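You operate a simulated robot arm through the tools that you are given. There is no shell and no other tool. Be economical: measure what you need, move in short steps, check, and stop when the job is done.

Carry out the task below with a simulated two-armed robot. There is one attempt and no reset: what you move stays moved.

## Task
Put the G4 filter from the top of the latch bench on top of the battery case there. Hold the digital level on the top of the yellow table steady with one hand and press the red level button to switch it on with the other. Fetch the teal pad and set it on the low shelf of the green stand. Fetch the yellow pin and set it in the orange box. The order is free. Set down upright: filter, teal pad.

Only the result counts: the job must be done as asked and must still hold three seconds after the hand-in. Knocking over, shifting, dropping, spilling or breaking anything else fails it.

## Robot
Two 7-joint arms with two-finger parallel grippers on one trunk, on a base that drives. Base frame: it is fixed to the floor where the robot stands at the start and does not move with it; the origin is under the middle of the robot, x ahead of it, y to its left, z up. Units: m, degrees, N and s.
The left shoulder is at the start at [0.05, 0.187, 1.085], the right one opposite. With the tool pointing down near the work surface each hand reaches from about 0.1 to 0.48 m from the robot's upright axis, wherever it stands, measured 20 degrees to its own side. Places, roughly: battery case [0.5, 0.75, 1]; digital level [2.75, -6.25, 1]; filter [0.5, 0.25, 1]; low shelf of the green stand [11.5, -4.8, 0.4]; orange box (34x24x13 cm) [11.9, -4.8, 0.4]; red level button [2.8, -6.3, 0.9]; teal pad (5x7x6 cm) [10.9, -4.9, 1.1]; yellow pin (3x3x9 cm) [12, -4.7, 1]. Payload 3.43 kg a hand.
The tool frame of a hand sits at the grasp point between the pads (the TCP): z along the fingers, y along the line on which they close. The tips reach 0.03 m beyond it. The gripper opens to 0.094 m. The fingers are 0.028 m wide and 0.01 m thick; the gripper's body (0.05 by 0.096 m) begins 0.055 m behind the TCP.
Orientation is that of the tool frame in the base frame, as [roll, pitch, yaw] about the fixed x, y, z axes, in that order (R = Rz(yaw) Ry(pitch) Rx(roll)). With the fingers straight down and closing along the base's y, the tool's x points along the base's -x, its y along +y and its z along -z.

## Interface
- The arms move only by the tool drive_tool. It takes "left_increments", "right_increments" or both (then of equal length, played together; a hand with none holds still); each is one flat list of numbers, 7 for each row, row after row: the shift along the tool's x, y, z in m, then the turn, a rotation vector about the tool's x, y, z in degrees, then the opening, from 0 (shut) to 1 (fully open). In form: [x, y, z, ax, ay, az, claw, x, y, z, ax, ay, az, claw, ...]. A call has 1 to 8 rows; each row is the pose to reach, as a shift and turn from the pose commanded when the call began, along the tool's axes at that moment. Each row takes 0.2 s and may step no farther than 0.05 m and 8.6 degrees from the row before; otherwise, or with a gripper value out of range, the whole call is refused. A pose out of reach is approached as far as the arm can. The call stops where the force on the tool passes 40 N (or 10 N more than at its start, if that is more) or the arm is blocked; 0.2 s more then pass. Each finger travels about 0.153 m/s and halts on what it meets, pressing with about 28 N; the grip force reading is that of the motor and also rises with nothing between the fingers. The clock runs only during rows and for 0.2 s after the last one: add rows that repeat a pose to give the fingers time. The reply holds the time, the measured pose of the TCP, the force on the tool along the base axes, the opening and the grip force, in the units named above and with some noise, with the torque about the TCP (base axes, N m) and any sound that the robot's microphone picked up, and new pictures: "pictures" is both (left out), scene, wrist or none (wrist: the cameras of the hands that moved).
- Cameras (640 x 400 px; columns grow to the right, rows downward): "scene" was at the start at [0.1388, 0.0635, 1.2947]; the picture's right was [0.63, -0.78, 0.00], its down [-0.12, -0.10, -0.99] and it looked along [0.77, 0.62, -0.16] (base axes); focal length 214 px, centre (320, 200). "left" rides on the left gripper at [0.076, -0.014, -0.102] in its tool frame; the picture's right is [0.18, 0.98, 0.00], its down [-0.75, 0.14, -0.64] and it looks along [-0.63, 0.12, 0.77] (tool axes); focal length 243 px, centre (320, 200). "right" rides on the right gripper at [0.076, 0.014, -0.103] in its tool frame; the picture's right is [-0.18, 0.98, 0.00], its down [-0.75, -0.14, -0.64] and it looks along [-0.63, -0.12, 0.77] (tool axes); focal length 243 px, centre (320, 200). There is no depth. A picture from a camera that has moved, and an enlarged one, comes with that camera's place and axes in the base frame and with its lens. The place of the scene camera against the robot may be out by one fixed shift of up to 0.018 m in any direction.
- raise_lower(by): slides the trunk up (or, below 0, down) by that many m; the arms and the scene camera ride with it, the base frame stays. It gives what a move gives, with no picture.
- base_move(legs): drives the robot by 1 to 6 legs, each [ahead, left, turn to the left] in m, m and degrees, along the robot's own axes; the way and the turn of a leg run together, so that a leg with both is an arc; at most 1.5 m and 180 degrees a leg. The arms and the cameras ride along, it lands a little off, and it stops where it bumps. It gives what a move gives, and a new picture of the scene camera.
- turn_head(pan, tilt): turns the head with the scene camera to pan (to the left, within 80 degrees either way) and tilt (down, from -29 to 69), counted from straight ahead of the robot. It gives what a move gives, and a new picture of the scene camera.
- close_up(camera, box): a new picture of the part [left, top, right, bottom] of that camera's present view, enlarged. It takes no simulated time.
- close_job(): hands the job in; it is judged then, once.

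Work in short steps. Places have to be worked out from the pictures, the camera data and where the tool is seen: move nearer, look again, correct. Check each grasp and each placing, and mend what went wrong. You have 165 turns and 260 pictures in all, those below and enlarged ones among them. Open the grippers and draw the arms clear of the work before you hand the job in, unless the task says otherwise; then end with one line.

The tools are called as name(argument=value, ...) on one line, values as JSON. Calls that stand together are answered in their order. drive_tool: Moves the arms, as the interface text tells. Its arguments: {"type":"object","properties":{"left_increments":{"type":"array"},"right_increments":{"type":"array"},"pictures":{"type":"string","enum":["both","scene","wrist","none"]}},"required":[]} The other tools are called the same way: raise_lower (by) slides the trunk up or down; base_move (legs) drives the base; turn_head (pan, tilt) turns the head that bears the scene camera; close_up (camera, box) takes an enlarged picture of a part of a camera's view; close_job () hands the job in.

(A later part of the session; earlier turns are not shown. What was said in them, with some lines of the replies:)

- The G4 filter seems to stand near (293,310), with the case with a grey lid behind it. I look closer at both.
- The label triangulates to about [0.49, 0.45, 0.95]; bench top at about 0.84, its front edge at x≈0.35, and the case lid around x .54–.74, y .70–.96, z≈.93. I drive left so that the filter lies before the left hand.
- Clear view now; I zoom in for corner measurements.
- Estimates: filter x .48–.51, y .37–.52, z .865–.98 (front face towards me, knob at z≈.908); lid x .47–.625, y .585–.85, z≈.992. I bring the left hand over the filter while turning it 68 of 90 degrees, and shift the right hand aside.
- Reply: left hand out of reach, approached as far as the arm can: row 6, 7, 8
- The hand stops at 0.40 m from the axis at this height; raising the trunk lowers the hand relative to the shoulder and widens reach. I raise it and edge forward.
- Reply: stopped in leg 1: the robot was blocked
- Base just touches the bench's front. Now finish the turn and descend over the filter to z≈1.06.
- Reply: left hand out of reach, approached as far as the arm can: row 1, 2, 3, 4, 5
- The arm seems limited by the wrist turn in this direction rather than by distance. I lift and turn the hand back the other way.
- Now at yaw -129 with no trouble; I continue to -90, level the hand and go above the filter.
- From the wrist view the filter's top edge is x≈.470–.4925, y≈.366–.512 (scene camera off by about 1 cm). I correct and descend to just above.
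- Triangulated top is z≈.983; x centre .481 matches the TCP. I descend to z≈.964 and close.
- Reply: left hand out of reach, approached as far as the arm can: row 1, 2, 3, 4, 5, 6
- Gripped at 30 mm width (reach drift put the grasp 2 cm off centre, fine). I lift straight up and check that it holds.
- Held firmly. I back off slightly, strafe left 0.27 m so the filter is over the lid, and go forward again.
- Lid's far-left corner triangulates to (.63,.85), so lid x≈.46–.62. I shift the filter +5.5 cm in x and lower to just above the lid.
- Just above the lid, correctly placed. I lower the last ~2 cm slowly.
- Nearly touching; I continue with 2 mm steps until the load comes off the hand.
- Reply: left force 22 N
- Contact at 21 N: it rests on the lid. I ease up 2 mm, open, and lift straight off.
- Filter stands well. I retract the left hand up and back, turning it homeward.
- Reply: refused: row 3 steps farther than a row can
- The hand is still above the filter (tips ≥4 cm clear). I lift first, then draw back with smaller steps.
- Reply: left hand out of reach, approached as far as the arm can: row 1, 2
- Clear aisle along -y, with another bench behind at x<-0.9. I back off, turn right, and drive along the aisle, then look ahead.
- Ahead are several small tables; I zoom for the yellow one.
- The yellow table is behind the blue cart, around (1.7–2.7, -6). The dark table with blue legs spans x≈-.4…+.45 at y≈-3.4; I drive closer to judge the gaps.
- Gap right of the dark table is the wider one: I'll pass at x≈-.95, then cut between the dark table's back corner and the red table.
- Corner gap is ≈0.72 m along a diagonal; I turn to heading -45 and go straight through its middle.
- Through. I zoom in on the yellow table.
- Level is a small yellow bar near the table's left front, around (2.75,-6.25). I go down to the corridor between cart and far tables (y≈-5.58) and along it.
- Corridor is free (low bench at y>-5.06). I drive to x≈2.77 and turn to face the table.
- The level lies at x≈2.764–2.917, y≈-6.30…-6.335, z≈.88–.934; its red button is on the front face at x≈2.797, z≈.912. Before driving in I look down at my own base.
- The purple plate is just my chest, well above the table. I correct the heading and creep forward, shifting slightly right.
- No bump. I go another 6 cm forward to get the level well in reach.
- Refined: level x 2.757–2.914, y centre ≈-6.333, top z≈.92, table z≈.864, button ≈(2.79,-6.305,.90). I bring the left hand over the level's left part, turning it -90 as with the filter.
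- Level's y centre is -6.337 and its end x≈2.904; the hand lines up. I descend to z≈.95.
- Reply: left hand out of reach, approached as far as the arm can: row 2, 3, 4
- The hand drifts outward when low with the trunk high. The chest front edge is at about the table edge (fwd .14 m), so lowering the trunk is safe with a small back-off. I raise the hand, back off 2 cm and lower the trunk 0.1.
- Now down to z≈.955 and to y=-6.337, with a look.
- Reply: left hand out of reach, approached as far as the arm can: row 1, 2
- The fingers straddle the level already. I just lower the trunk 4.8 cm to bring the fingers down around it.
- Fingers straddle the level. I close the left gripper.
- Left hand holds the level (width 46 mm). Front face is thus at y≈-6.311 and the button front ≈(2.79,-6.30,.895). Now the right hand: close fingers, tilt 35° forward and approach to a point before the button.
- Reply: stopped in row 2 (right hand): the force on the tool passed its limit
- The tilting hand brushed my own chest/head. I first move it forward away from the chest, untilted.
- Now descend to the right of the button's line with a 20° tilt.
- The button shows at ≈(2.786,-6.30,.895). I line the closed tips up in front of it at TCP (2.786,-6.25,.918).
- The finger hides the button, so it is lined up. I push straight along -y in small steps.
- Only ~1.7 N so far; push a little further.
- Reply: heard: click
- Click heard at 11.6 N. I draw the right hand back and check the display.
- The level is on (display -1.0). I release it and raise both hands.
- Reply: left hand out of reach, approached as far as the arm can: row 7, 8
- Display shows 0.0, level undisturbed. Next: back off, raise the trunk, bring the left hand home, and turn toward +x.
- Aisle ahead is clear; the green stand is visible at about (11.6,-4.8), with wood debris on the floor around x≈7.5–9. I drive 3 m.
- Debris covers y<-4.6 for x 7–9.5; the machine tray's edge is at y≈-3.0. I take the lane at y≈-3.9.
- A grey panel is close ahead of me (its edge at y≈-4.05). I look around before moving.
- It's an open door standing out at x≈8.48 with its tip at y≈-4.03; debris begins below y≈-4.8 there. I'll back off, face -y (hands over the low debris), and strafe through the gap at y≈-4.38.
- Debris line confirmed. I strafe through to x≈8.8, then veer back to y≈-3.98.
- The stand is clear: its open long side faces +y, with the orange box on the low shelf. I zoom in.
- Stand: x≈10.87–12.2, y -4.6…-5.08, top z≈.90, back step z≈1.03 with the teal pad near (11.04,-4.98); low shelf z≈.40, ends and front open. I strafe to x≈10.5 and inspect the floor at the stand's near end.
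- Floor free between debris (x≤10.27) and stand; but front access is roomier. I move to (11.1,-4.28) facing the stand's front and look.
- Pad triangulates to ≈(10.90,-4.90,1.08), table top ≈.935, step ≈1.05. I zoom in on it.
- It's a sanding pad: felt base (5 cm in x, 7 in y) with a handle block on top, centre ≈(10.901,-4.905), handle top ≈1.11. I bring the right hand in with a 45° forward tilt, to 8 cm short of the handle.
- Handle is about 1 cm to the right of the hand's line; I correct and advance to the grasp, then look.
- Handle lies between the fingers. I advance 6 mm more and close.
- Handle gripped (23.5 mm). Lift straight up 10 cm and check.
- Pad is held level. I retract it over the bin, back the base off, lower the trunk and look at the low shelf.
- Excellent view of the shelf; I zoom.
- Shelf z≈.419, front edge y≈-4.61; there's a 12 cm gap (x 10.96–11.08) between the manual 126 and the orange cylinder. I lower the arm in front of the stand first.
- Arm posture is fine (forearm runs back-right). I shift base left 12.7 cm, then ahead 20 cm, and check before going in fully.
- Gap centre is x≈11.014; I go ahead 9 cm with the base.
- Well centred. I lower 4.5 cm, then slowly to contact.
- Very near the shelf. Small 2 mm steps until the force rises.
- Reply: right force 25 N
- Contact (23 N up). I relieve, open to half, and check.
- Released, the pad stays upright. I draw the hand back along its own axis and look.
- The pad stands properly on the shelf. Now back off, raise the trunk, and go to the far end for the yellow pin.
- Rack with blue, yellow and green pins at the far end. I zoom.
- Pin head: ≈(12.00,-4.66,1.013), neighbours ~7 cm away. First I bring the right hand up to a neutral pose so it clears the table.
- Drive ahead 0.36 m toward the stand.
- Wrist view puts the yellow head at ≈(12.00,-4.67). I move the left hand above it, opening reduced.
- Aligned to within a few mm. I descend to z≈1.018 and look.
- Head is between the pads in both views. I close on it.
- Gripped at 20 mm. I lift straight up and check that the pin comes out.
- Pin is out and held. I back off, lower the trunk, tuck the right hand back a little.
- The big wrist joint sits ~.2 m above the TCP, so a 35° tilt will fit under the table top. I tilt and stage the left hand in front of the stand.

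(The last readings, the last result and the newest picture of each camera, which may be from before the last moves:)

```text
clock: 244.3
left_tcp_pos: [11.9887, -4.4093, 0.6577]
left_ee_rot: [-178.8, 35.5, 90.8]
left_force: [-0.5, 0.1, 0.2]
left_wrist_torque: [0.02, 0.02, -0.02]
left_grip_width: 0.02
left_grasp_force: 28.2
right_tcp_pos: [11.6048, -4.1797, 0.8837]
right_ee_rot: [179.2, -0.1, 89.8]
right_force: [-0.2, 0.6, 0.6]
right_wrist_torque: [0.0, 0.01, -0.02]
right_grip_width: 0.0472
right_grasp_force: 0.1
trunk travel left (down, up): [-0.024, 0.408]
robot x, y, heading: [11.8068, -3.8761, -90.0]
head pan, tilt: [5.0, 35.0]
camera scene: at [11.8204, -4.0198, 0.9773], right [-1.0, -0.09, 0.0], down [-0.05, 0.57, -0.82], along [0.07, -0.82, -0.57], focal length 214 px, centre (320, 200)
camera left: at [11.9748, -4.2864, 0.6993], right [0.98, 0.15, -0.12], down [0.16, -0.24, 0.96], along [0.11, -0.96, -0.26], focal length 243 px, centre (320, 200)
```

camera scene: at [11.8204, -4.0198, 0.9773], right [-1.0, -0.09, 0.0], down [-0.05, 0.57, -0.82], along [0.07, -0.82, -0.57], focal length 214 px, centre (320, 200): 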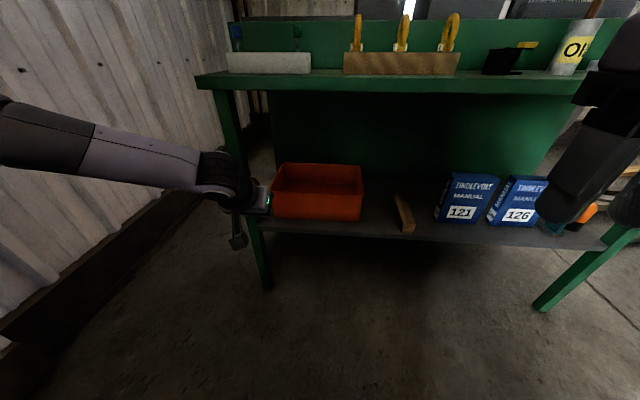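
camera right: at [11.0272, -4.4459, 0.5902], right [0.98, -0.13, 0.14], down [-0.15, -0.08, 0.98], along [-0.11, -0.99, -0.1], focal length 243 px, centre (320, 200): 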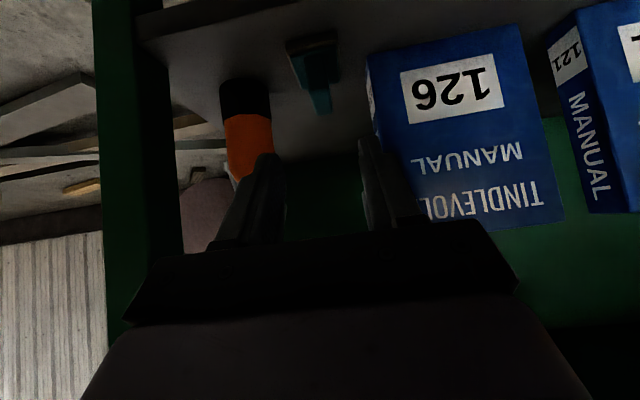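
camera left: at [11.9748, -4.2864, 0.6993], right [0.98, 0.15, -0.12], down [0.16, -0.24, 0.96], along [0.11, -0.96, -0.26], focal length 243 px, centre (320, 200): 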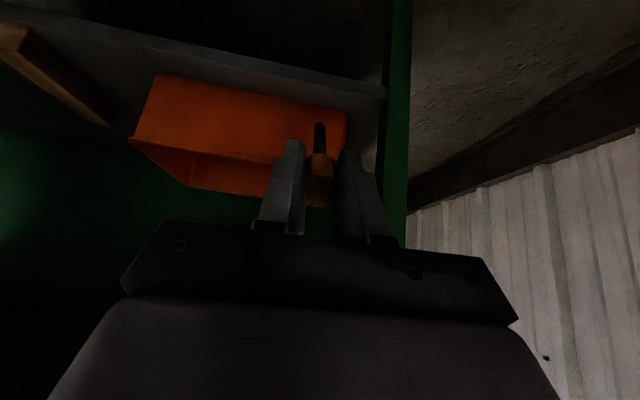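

Wrist view gives front rim at y≈-4.656, z≈.552. I shift the base right 12 cm and ahead 20 cm.

base_move(legs=[[0, -0.118, 0], [0.2, 0, 0]])

close_up(camera="left", box=[0, 0, 640, 400])

```text
clock: 245.7
left_tcp_pos: [11.8689, -4.4121, 0.6573]
left_ee_rot: [-178.9, 35.3, 90.3]
left_force: [0.5, 0.2, -0.6]
left_wrist_torque: [0.02, 0.01, 0.02]
left_grip_width: 0.0202
left_grasp_force: 28.1
right_tcp_pos: [11.4841, -4.1809, 0.8836]
right_ee_rot: [179.2, 0.0, 89.5]
right_force: [0.7, -0.5, -0.3]
right_wrist_torque: [-0.01, 0.02, 0.01]
right_grip_width: 0.047
right_grasp_force: 0.1
trunk travel left (down, up): [-0.024, 0.408]
robot x, y, heading: [11.6848, -3.8799, -90.3]
head pan, tilt: [5.0, 35.0]
stopped in leg 1: the robot was blocked; the commanded pose is now the measured one
camera scene: at [11.7021, -4.0225, 0.9772], right [-1.0, -0.08, 0.0], down [-0.05, 0.57, -0.82], along [0.07, -0.82, -0.57], focal length 214 px, centre (320, 200)
```

scene: 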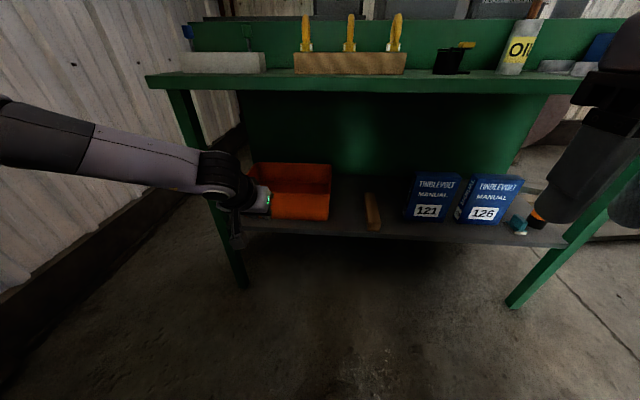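

```text
1.00 times, centred on (320, 200) of left
camera zoom: at [11.8552, -4.2901, 0.6994], right [0.98, 0.14, -0.12], down [0.15, -0.24, 0.96], along [0.11, -0.96, -0.26], focal length 243 px, centre (320, 200)
```

zoom: 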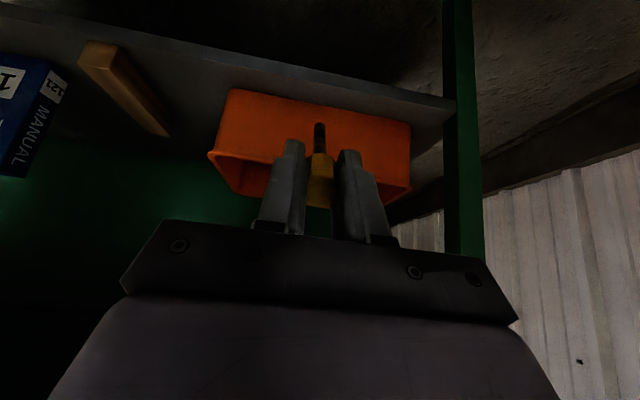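

The move ended with a "blocked" note, though at its goal. I look right to see what was touched.

turn_head(pan=-75, tilt=35)

```text
clock: 247.2
left_tcp_pos: [11.8685, -4.4118, 0.6586]
left_ee_rot: [-178.9, 35.5, 90.4]
left_force: [-0.6, -0.1, -0.2]
left_wrist_torque: [0.0, -0.03, 0.0]
left_grip_width: 0.0203
left_grasp_force: 27.6
right_tcp_pos: [11.4838, -4.1806, 0.8835]
right_ee_rot: [179.3, 0.0, 89.4]
right_force: [0.3, -0.5, 0.5]
right_wrist_torque: [-0.01, 0.01, -0.03]
right_grip_width: 0.0472
right_grasp_force: 0.1
trunk travel left (down, up): [-0.024, 0.408]
robot x, y, heading: [11.689, -3.8829, -90.5]
head pan, tilt: [-75.0, 35.0]
camera scene: at [11.6098, -3.957, 0.9772], right [-0.25, 0.97, 0.0], down [0.55, 0.15, -0.82], along [-0.79, -0.21, -0.57], focal length 214 px, centre (320, 200)
```

scene: 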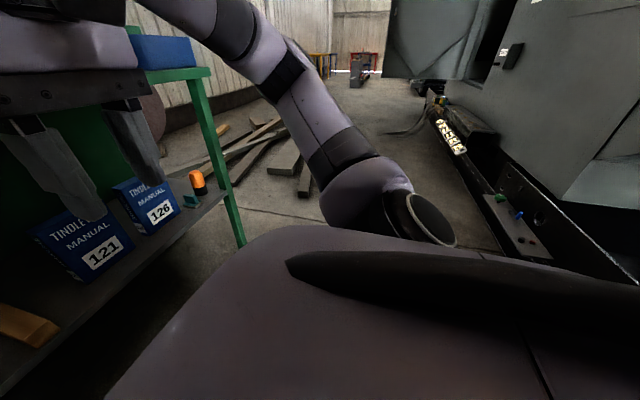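

Nothing visibly displaced (arm clear of the machine tray). I go ahead 20 cm, away from whatever it touched behind.

base_move(legs=[[0.2, 0, 0.4]])

turn_head(pan=5, tilt=35)

close_up(camera="left", box=[0, 0, 640, 400])

```text
clock: 248.8
left_tcp_pos: [11.8737, -4.6086, 0.6592]
left_ee_rot: [-179.0, 35.4, 90.9]
left_force: [0.1, -1.1, 0.1]
left_wrist_torque: [0.01, -0.03, 0.03]
left_grip_width: 0.0202
left_grasp_force: 28.1
right_tcp_pos: [11.4889, -4.3824, 0.8839]
right_ee_rot: [179.2, 0.1, 90.2]
right_force: [0.3, 0.2, -1.0]
right_wrist_torque: [-0.01, -0.01, 0.0]
right_grip_width: 0.0467
right_grasp_force: 0.0
trunk travel left (down, up): [-0.024, 0.408]
robot x, y, heading: [11.6829, -4.079, -89.5]
head pan, tilt: [-75.0, 35.0]
camera scene: at [11.6106, -4.1567, 0.9772], right [-0.26, 0.96, 0.0], down [0.55, 0.15, -0.82], along [-0.79, -0.22, -0.57], focal length 214 px, centre (320, 200)
```

scene: 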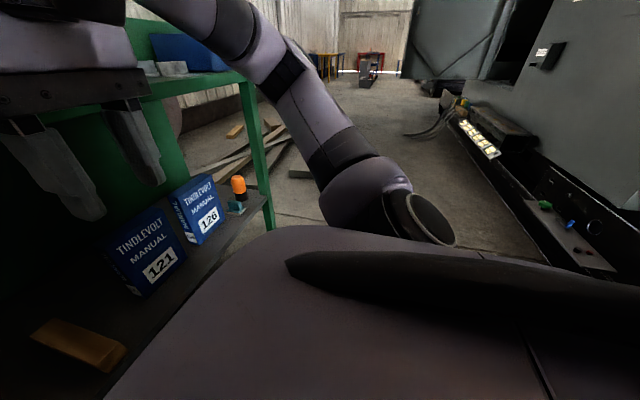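

```text
clock: 250.3
left_tcp_pos: [11.8748, -4.6082, 0.6575]
left_ee_rot: [-178.9, 35.4, 91.0]
left_force: [-0.8, 0.0, -1.5]
left_wrist_torque: [-0.02, 0.02, -0.04]
left_grip_width: 0.0201
left_grasp_force: 28.0
right_tcp_pos: [11.489, -4.3819, 0.8843]
right_ee_rot: [179.2, 0.0, 90.1]
right_force: [0.2, 0.7, 0.1]
right_wrist_torque: [0.0, -0.02, -0.02]
right_grip_width: 0.0469
right_grasp_force: 0.1
trunk travel left (down, up): [-0.024, 0.408]
robot x, y, heading: [11.6898, -4.0833, -89.9]
head pan, tilt: [5.0, 35.0]
camera scene: at [11.7036, -4.2213, 0.9772], right [-1.0, -0.09, 0.0], down [-0.05, 0.57, -0.82], along [0.07, -0.82, -0.57], focal length 214 px, centre (320, 200)
```

scene: 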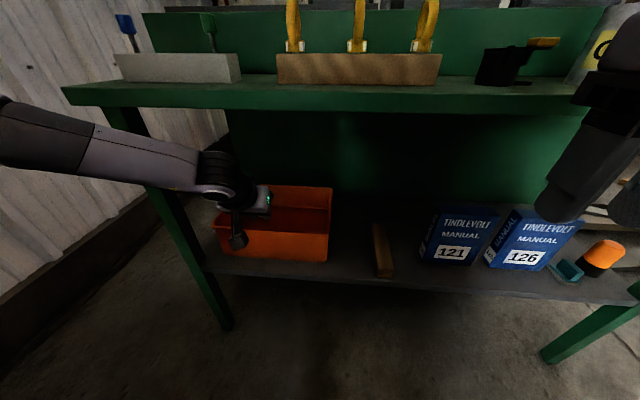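

```text
1.00 times, centred on (320, 200) of left
camera zoom: at [11.8598, -4.487, 0.6994], right [0.98, 0.16, -0.12], down [0.16, -0.24, 0.96], along [0.12, -0.96, -0.26], focal length 243 px, centre (320, 200)
```

zoom: 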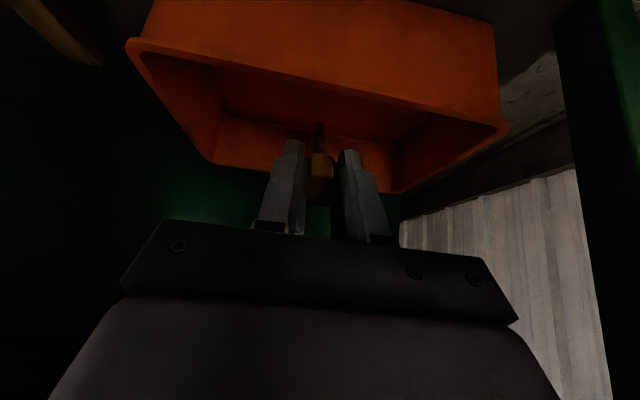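

The pin is at the box mouth. I extend the arm (not the base, so the forearm swings away from the leg) 12 cm in and 3 cm down.

drive_tool(left_increments=[-0.0326, 0, 0.0232, 0, 0, 0, 0, -0.0594, 0, 0.0545, 0, 0, 0, 0, -0.0804, 0, 0.094, 0, 0, 0, 0], pictures="both")

```text
clock: 251.1
left_tcp_pos: [11.9089, -4.6848, 0.65]
left_ee_rot: [-178.8, 35.5, 90.9]
left_force: [0.3, 0.7, -1.1]
left_wrist_torque: [0.04, 0.0, -0.03]
left_grip_width: 0.02
left_grasp_force: 28.3
left hand out of reach, approached as far as the arm can: row 2, 3
right_tcp_pos: [11.4878, -4.3826, 0.8843]
right_ee_rot: [179.1, 0.0, 90.1]
right_force: [-0.3, -0.5, -0.1]
right_wrist_torque: [0.01, 0.0, -0.02]
right_grip_width: 0.0468
right_grasp_force: 0.1
trunk travel left (down, up): [-0.024, 0.408]
robot x, y, heading: [11.6869, -4.0805, -90.2]
head pan, tilt: [5.0, 35.0]
camera scene: at [11.7036, -4.2212, 0.9772], right [-1.0, -0.09, 0.0], down [-0.05, 0.57, -0.82], along [0.08, -0.82, -0.57], focal length 214 px, centre (320, 200)
camera left: at [11.8937, -4.5626, 0.691], right [0.98, 0.15, -0.12], down [0.16, -0.24, 0.96], along [0.12, -0.96, -0.26], focal length 243 px, centre (320, 200)
```

scene: 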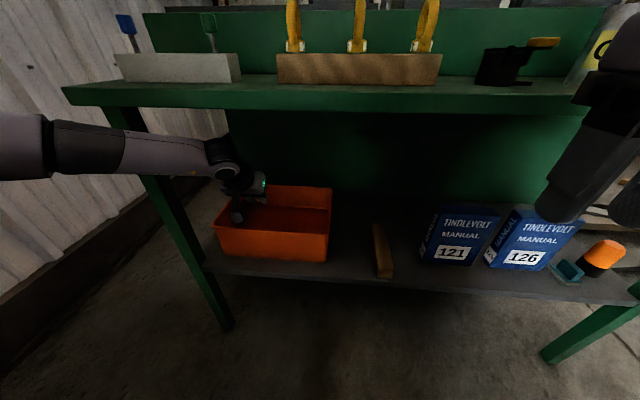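
left: 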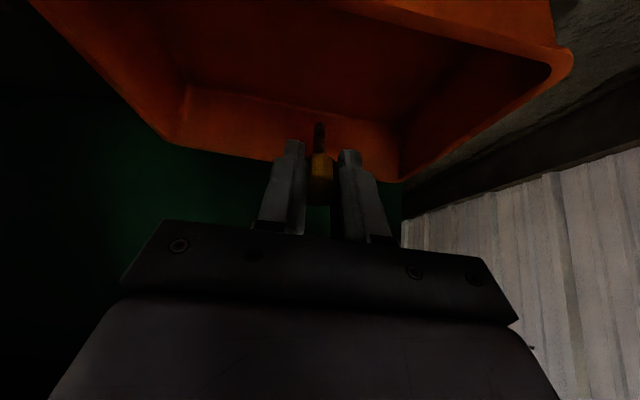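

Pin tip is inside the box mouth, but the elbow is near the stand's leg. I shift the base right 8 cm (pin still above the rim) and ahead 2 cm.

base_move(legs=[[0, -0.08, 0], [0.025, 0, 0]])

close_up(camera="left", box=[0, 0, 640, 400])

```text
clock: 252.6
left_tcp_pos: [11.8271, -4.71, 0.6501]
left_ee_rot: [-178.8, 35.5, 90.9]
left_force: [0.3, 0.1, -0.7]
left_wrist_torque: [0.0, 0.04, 0.03]
left_grip_width: 0.0207
left_grasp_force: 28.3
right_tcp_pos: [11.4081, -4.4087, 0.8832]
right_ee_rot: [179.2, 0.0, 90.0]
right_force: [0.2, -1.0, -0.8]
right_wrist_torque: [-0.02, 0.0, 0.01]
right_grip_width: 0.0468
right_grasp_force: 0.1
trunk travel left (down, up): [-0.024, 0.408]
robot x, y, heading: [11.6054, -4.1054, -89.8]
head pan, tilt: [5.0, 35.0]
camera scene: at [11.6237, -4.2471, 0.9772], right [-1.0, -0.09, 0.0], down [-0.05, 0.57, -0.82], along [0.07, -0.82, -0.57], focal length 214 px, centre (320, 200)
```

scene: 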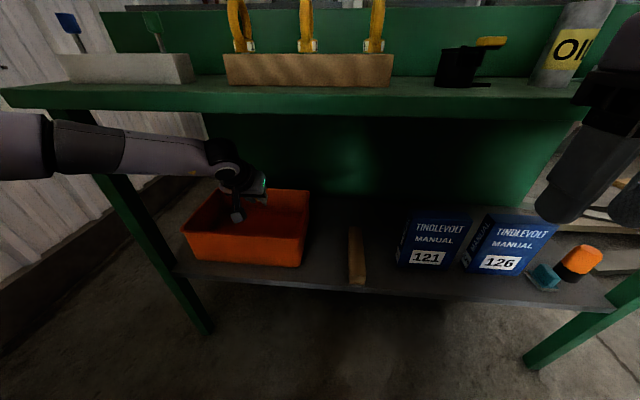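

```text
1.00 times, centred on (320, 200) of left
camera zoom: at [11.8134, -4.5883, 0.691], right [0.98, 0.15, -0.12], down [0.16, -0.24, 0.96], along [0.12, -0.96, -0.26], focal length 243 px, centre (320, 200)
```

zoom: 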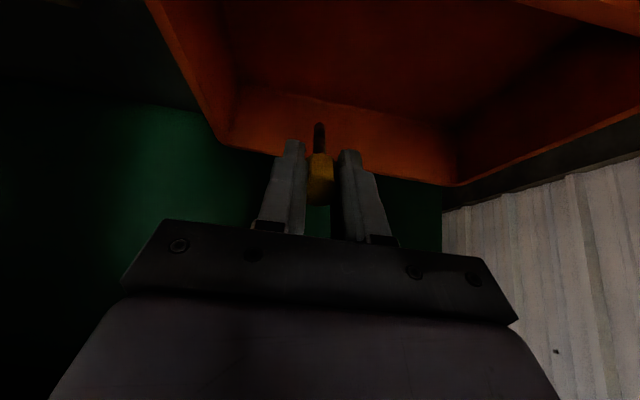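

Now lower 8.5 cm into the box.

drive_tool(left_increments=[0.0174, 0, 0.0245, 0, 0, 0, 0, 0.0347, 0, 0.0489, 0, 0, 0, 0, 0.0492, 0, 0.0693, 0, 0, 0, 0], pictures="both")

```text
clock: 253.4
left_tcp_pos: [11.8478, -4.6869, 0.586]
left_ee_rot: [-178.8, 35.6, 90.9]
left_force: [-0.5, 0.0, -0.3]
left_wrist_torque: [0.02, -0.02, -0.05]
left_grip_width: 0.0202
left_grasp_force: 27.9
left hand out of reach, approached as far as the arm can: row 1, 2, 3
right_tcp_pos: [11.4079, -4.4066, 0.8831]
right_ee_rot: [179.2, 0.0, 90.1]
right_force: [-0.3, -0.2, -0.5]
right_wrist_torque: [0.03, -0.02, -0.02]
right_grip_width: 0.0468
right_grasp_force: 0.0
trunk travel left (down, up): [-0.024, 0.408]
robot x, y, heading: [11.6095, -4.1078, -90.0]
head pan, tilt: [5.0, 35.0]
camera scene: at [11.6237, -4.2471, 0.9772], right [-1.0, -0.09, 0.0], down [-0.05, 0.57, -0.82], along [0.07, -0.82, -0.57], focal length 214 px, centre (320, 200)
camera left: at [11.8333, -4.5648, 0.6277], right [0.98, 0.15, -0.12], down [0.16, -0.24, 0.96], along [0.12, -0.96, -0.26], focal length 243 px, centre (320, 200)
```

scene: 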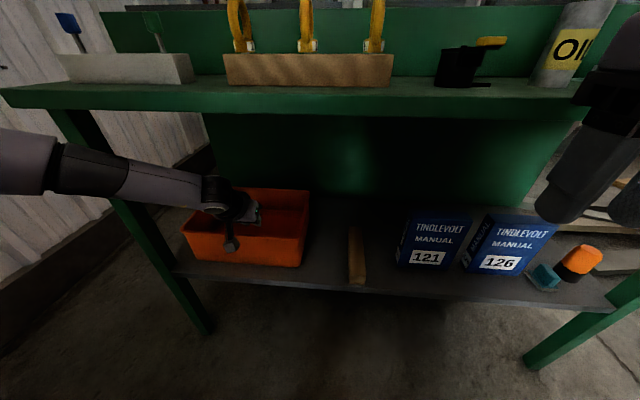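
left: 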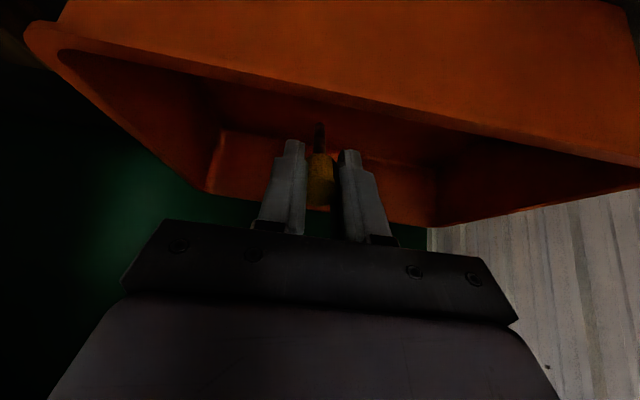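

Pin is well inside the mouth, fingers 5 cm above the rim. I lower the last bit with the trunk and release.

raise_lower(by=-0.023)

close_up(camera="left", box=[160, 60, 480, 260])

```text
clock: 254.1
left_tcp_pos: [11.8475, -4.6863, 0.5634]
left_ee_rot: [-178.8, 35.5, 90.9]
left_force: [0.5, 0.1, 0.0]
left_wrist_torque: [0.0, 0.0, -0.01]
left_grip_width: 0.0202
left_grasp_force: 27.9
right_tcp_pos: [11.4071, -4.4067, 0.8612]
right_ee_rot: [179.2, 0.0, 90.2]
right_force: [-0.4, 0.1, 0.6]
right_wrist_torque: [0.02, 0.02, 0.02]
right_grip_width: 0.0468
right_grasp_force: 0.1
trunk travel left (down, up): [-0.001, 0.431]
robot x, y, heading: [11.6089, -4.1031, -89.4]
head pan, tilt: [5.0, 35.0]
```

```text
2.00 times, centred on (320, 160) of left
camera zoom: at [11.8333, -4.5649, 0.6049], right [0.98, 0.15, -0.12], down [0.16, -0.24, 0.96], along [0.12, -0.96, -0.26], focal length 485 px, centre (320, 280)
```

zoom: 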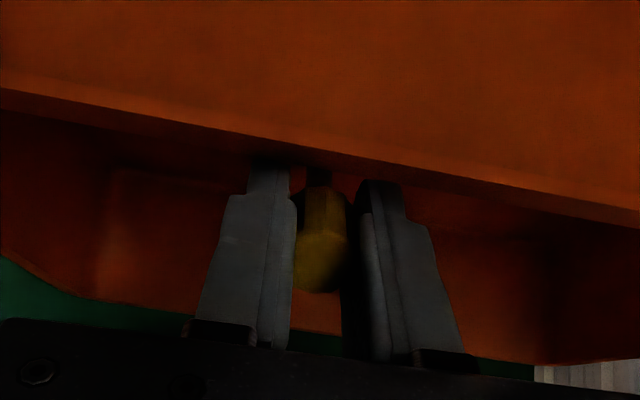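

Pin and fingertips are behind the front wall. Release.

drive_tool(left_increments=[0, 0, 0, 0, 0, 0, 0.3, 0, 0, 0, 0, 0, 0, 0.6, 0, 0, 0, 0, 0, 0, 0.6, 0, 0, 0, 0, 0, 0, 0.6], pictures="wrist")

```text
clock: 255.1
left_tcp_pos: [11.8482, -4.6864, 0.5641]
left_ee_rot: [-178.7, 35.4, 90.9]
left_force: [1.3, 0.0, 0.2]
left_wrist_torque: [-0.03, -0.02, -0.05]
left_grip_width: 0.0566
left_grasp_force: 0.1
right_tcp_pos: [11.4083, -4.4083, 0.8611]
right_ee_rot: [179.2, 0.0, 90.1]
right_force: [-0.5, 0.6, 1.5]
right_wrist_torque: [-0.01, -0.03, 0.03]
right_grip_width: 0.047
right_grasp_force: 0.1
trunk travel left (down, up): [-0.001, 0.431]
robot x, y, heading: [11.606, -4.1053, -89.7]
head pan, tilt: [5.0, 35.0]
camera left: at [11.8333, -4.5649, 0.605], right [0.98, 0.15, -0.12], down [0.16, -0.24, 0.96], along [0.12, -0.96, -0.26], focal length 243 px, centre (320, 200)
```

left: 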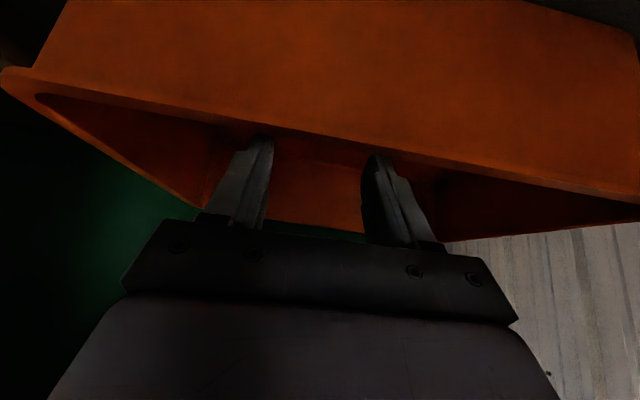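

The pin has dropped into the box. I raise the trunk 7 cm, then back out.

raise_lower(by=0.07)

base_move(legs=[[-0.22, 0, 0]])

raise_lower(by=0.33)

turn_head(pan=10, tilt=45)

close_up(camera="scene", box=[200, 170, 360, 270])

```text
clock: 256.2
left_tcp_pos: [11.8485, -4.6874, 0.6342]
left_ee_rot: [-178.8, 35.5, 90.8]
left_force: [0.1, 0.1, 0.7]
left_wrist_torque: [0.01, 0.01, 0.0]
left_grip_width: 0.0565
left_grasp_force: 0.0
right_tcp_pos: [11.4088, -4.4086, 0.9301]
right_ee_rot: [179.3, 0.0, 90.1]
right_force: [-0.1, 0.0, 0.6]
right_wrist_torque: [0.02, -0.03, 0.0]
right_grip_width: 0.0471
right_grasp_force: 0.0
trunk travel left (down, up): [-0.071, 0.361]
robot x, y, heading: [11.6061, -4.1055, -89.8]
head pan, tilt: [5.0, 35.0]
```

```text
clock: 258.0
left_tcp_pos: [11.8466, -4.4689, 0.6333]
left_ee_rot: [-178.8, 35.4, 90.9]
left_force: [0.2, -0.3, 0.4]
left_wrist_torque: [-0.01, 0.03, 0.0]
left_grip_width: 0.0564
left_grasp_force: 0.0
right_tcp_pos: [11.4065, -4.1886, 0.9304]
right_ee_rot: [179.1, -0.1, 90.1]
right_force: [0.5, -1.1, 0.4]
right_wrist_torque: [0.01, 0.02, -0.01]
right_grip_width: 0.047
right_grasp_force: 0.0
trunk travel left (down, up): [-0.071, 0.361]
robot x, y, heading: [11.6053, -3.8863, -89.9]
head pan, tilt: [5.0, 35.0]
stopped in leg 1: the robot was blocked; the commanded pose is now the measured one
camera scene: at [11.6227, -4.0284, 1.0242], right [-1.0, -0.09, 0.0], down [-0.05, 0.57, -0.82], along [0.07, -0.82, -0.57], focal length 214 px, centre (320, 200)
```

scene: 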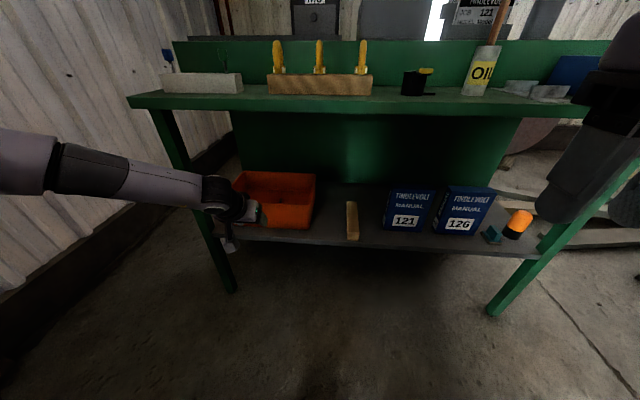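

```text
clock: 261.2
left_tcp_pos: [11.8474, -4.468, 0.9642]
left_ee_rot: [-178.9, 35.4, 90.9]
left_force: [-0.2, -1.0, 0.5]
left_wrist_torque: [0.0, 0.03, -0.02]
left_grip_width: 0.0568
left_grasp_force: 0.0
right_tcp_pos: [11.4081, -4.1886, 1.2602]
right_ee_rot: [179.2, 0.0, 90.1]
right_force: [-0.5, -0.6, -0.3]
right_wrist_torque: [0.01, 0.01, 0.01]
right_grip_width: 0.047
right_grasp_force: 0.1
trunk travel left (down, up): [-0.401, 0.031]
robot x, y, heading: [11.6059, -3.8884, -90.0]
head pan, tilt: [5.0, 35.0]
```

```text
clock: 262.0
left_tcp_pos: [11.8471, -4.4678, 0.9647]
left_ee_rot: [-178.8, 35.5, 90.9]
left_force: [-0.7, -0.2, -0.8]
left_wrist_torque: [-0.04, -0.02, 0.0]
left_grip_width: 0.0566
left_grasp_force: 0.0
right_tcp_pos: [11.4066, -4.1885, 1.2593]
right_ee_rot: [179.1, 0.0, 90.1]
right_force: [0.5, 0.1, -0.3]
right_wrist_torque: [0.02, -0.01, -0.02]
right_grip_width: 0.0471
right_grasp_force: 0.1
trunk travel left (down, up): [-0.401, 0.031]
robot x, y, heading: [11.6054, -3.8854, -89.9]
head pan, tilt: [10.0, 45.0]
camera scene: at [11.6291, -4.0208, 1.3394], right [-0.98, -0.18, 0.0], down [-0.13, 0.7, -0.71], along [0.13, -0.7, -0.71], focal length 214 px, centre (320, 200)
```

scene: 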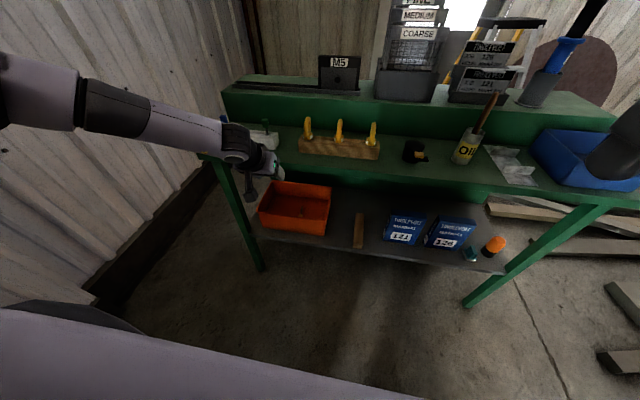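

```text
4.00 times, centred on (280, 220) of scene
camera zoom: at [11.6291, -4.0208, 1.3394], right [-0.98, -0.18, 0.0], down [-0.13, 0.7, -0.71], along [0.13, -0.7, -0.71], focal length 858 px, centre (480, 120)
```

zoom: 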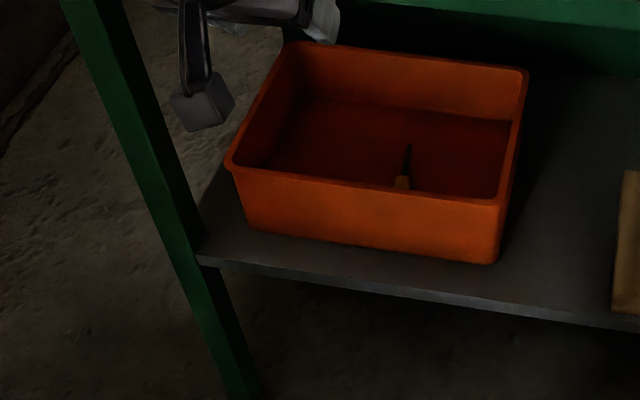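

The pin lies in the box. I retract the left hand upward and to neutral; then check what's behind me.

drive_tool(left_increments=[-0.025, 0, -0.035, 0, 0, 0, 0.6, -0.05, 0, -0.07, 0, 7, 0, 0.6, -0.075, 0, -0.105, 0, 14, 0, 0.6, -0.1, 0, -0.14, 0, 21, 0, 0.6, -0.115, 0, -0.18, 0, 28, 0, 0.6, -0.12, 0, -0.22, 0, 35.5, 0, 0.6], pictures="none")

base_move(legs=[[0.08, 0, 0], [0, 0, -60]])

turn_head(pan=-80, tilt=30)

```text
clock: 263.4
left_tcp_pos: [11.869, -4.4082, 1.203]
left_ee_rot: [-178.9, 0.0, 90.3]
left_force: [0.5, 0.5, 0.6]
left_wrist_torque: [-0.03, 0.0, -0.01]
left_grip_width: 0.0565
left_grasp_force: 0.1
left hand out of reach, approached as far as the arm can: row 4, 5, 6
right_tcp_pos: [11.4077, -4.1883, 1.2615]
right_ee_rot: [179.1, 0.0, 90.1]
right_force: [0.2, -0.3, -0.1]
right_wrist_torque: [0.0, 0.0, 0.03]
right_grip_width: 0.0471
right_grasp_force: 0.1
trunk travel left (down, up): [-0.401, 0.031]
robot x, y, heading: [11.607, -3.8863, -89.9]
head pan, tilt: [10.0, 45.0]
```

```text
clock: 267.1
left_tcp_pos: [11.2843, -4.4547, 1.2015]
left_ee_rot: [-179.0, 0.0, 30.1]
left_force: [0.2, 0.9, 0.0]
left_wrist_torque: [-0.03, 0.02, -0.01]
left_grip_width: 0.0565
left_grasp_force: 0.1
right_tcp_pos: [11.2455, -3.9436, 1.2604]
right_ee_rot: [179.1, 0.1, 29.9]
right_force: [-0.7, 0.4, 0.2]
right_wrist_torque: [0.01, 0.0, 0.02]
right_grip_width: 0.0469
right_grasp_force: 0.1
trunk travel left (down, up): [-0.401, 0.031]
robot x, y, heading: [11.6056, -3.9653, -149.9]
head pan, tilt: [10.0, 45.0]
camera scene: at [11.502, -4.0435, 1.3394], right [-0.64, 0.77, 0.0], down [0.54, 0.46, -0.71], along [-0.54, -0.46, -0.71], focal length 214 px, centre (320, 200)
```

scene: 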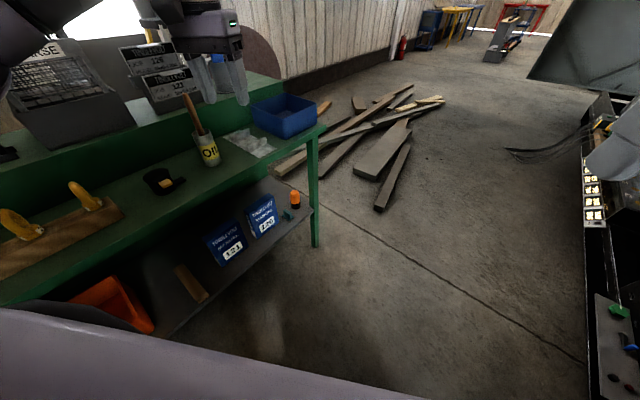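

```text
clock: 268.7
left_tcp_pos: [11.2851, -4.4541, 1.202]
left_ee_rot: [-179.0, 0.0, 30.0]
left_force: [-0.5, -0.3, -0.6]
left_wrist_torque: [0.01, -0.03, 0.0]
left_grip_width: 0.0563
left_grasp_force: 0.1
right_tcp_pos: [11.2463, -3.9441, 1.2625]
right_ee_rot: [179.0, 0.0, 29.8]
right_force: [0.3, 0.4, 0.2]
right_wrist_torque: [0.0, 0.0, 0.01]
right_grip_width: 0.0472
right_grasp_force: 0.1
trunk travel left (down, up): [-0.401, 0.031]
robot x, y, heading: [11.6048, -3.9636, -150.0]
head pan, tilt: [-80.0, 30.0]
camera scene: at [11.506, -3.9221, 1.362], right [0.76, 0.64, 0.0], down [0.32, -0.38, -0.87], along [-0.56, 0.66, -0.5], focal length 214 px, centre (320, 200)
```

scene: 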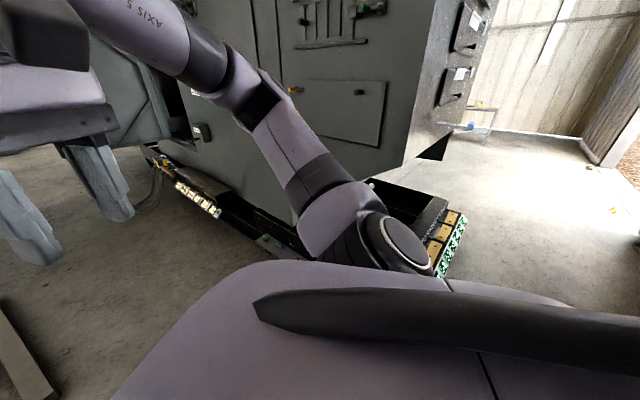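

Nothing displaced in view; I turn a bit more to see the spot behind where I stood.

base_move(legs=[[0, 0, -60]])

turn_head(pan=-25, tilt=45)

```text
clock: 271.8
left_tcp_pos: [11.0231, -3.9404, 1.2018]
left_ee_rot: [-179.0, -0.1, -29.1]
left_force: [-0.4, 0.8, 0.1]
left_wrist_torque: [0.01, -0.03, -0.01]
left_grip_width: 0.0562
left_grasp_force: 0.1
right_tcp_pos: [11.4419, -3.6453, 1.2608]
right_ee_rot: [179.2, 0.1, -29.1]
right_force: [1.2, 0.4, -0.2]
right_wrist_torque: [-0.01, 0.01, -0.01]
right_grip_width: 0.0469
right_grasp_force: 0.2
trunk travel left (down, up): [-0.401, 0.031]
robot x, y, heading: [11.6059, -3.9674, 150.9]
head pan, tilt: [-80.0, 30.0]
camera scene: at [11.5934, -3.848, 1.362], right [0.94, -0.33, 0.0], down [-0.16, -0.47, -0.87], along [0.28, 0.82, -0.5], focal length 214 px, centre (320, 200)
```

scene: 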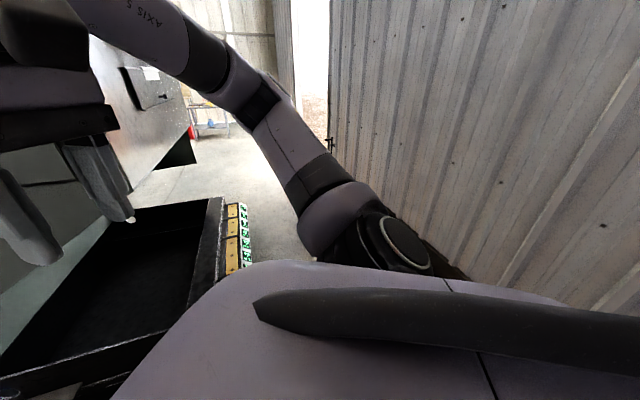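

```text
clock: 273.0
left_tcp_pos: [11.0229, -3.9404, 1.2034]
left_ee_rot: [-179.0, -0.1, -29.0]
left_force: [0.9, 0.9, -0.1]
left_wrist_torque: [-0.01, 0.04, -0.01]
left_grip_width: 0.0565
left_grasp_force: 0.0
right_tcp_pos: [11.4418, -3.6467, 1.2608]
right_ee_rot: [179.2, 0.0, -29.2]
right_force: [0.4, -0.4, 0.4]
right_wrist_torque: [-0.02, -0.04, -0.02]
right_grip_width: 0.0468
right_grasp_force: 0.1
trunk travel left (down, up): [-0.401, 0.031]
robot x, y, heading: [11.6068, -3.9656, 150.8]
head pan, tilt: [-25.0, 45.0]
camera scene: at [11.5161, -3.8676, 1.3394], right [0.81, 0.59, 0.0], down [0.41, -0.57, -0.71], along [-0.41, 0.57, -0.71], focal length 214 px, centre (320, 200)
```

scene: 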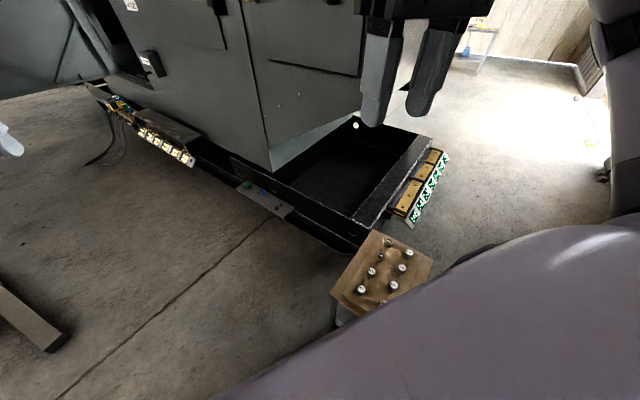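

There is the stool with items right behind where I stood. I zoom in.

close_up(camera="scene", box=[300, 215, 460, 315])

```text
4.00 times, centred on (380, 265) of scene
camera zoom: at [11.5161, -3.8676, 1.3394], right [0.81, 0.59, 0.0], down [0.41, -0.57, -0.71], along [-0.41, 0.57, -0.71], focal length 858 px, centre (80, -60)
```

zoom: 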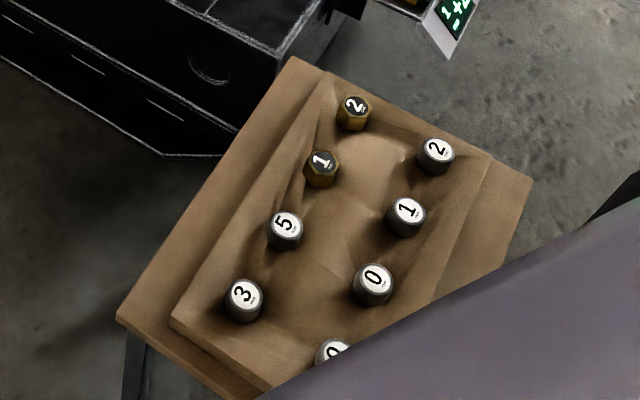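

The stool is axis-aligned and centred at (11.5,-3.39), exactly where I had seen it from afar, and its weights are in order, so nothing was shifted. All four jobs are done, the hands are empty and clear; I hand in.

close_job()

```text
The job is handed in.
```

All four parts were done and the job is handed in: the G4 filter stands on the battery case, the level is on (it showed 0.0), the teal pad stands on the low shelf and the yellow pin lies in the orange box. The base touched the stool behind it twice. It looked unmoved afterwards, with its weights in order.
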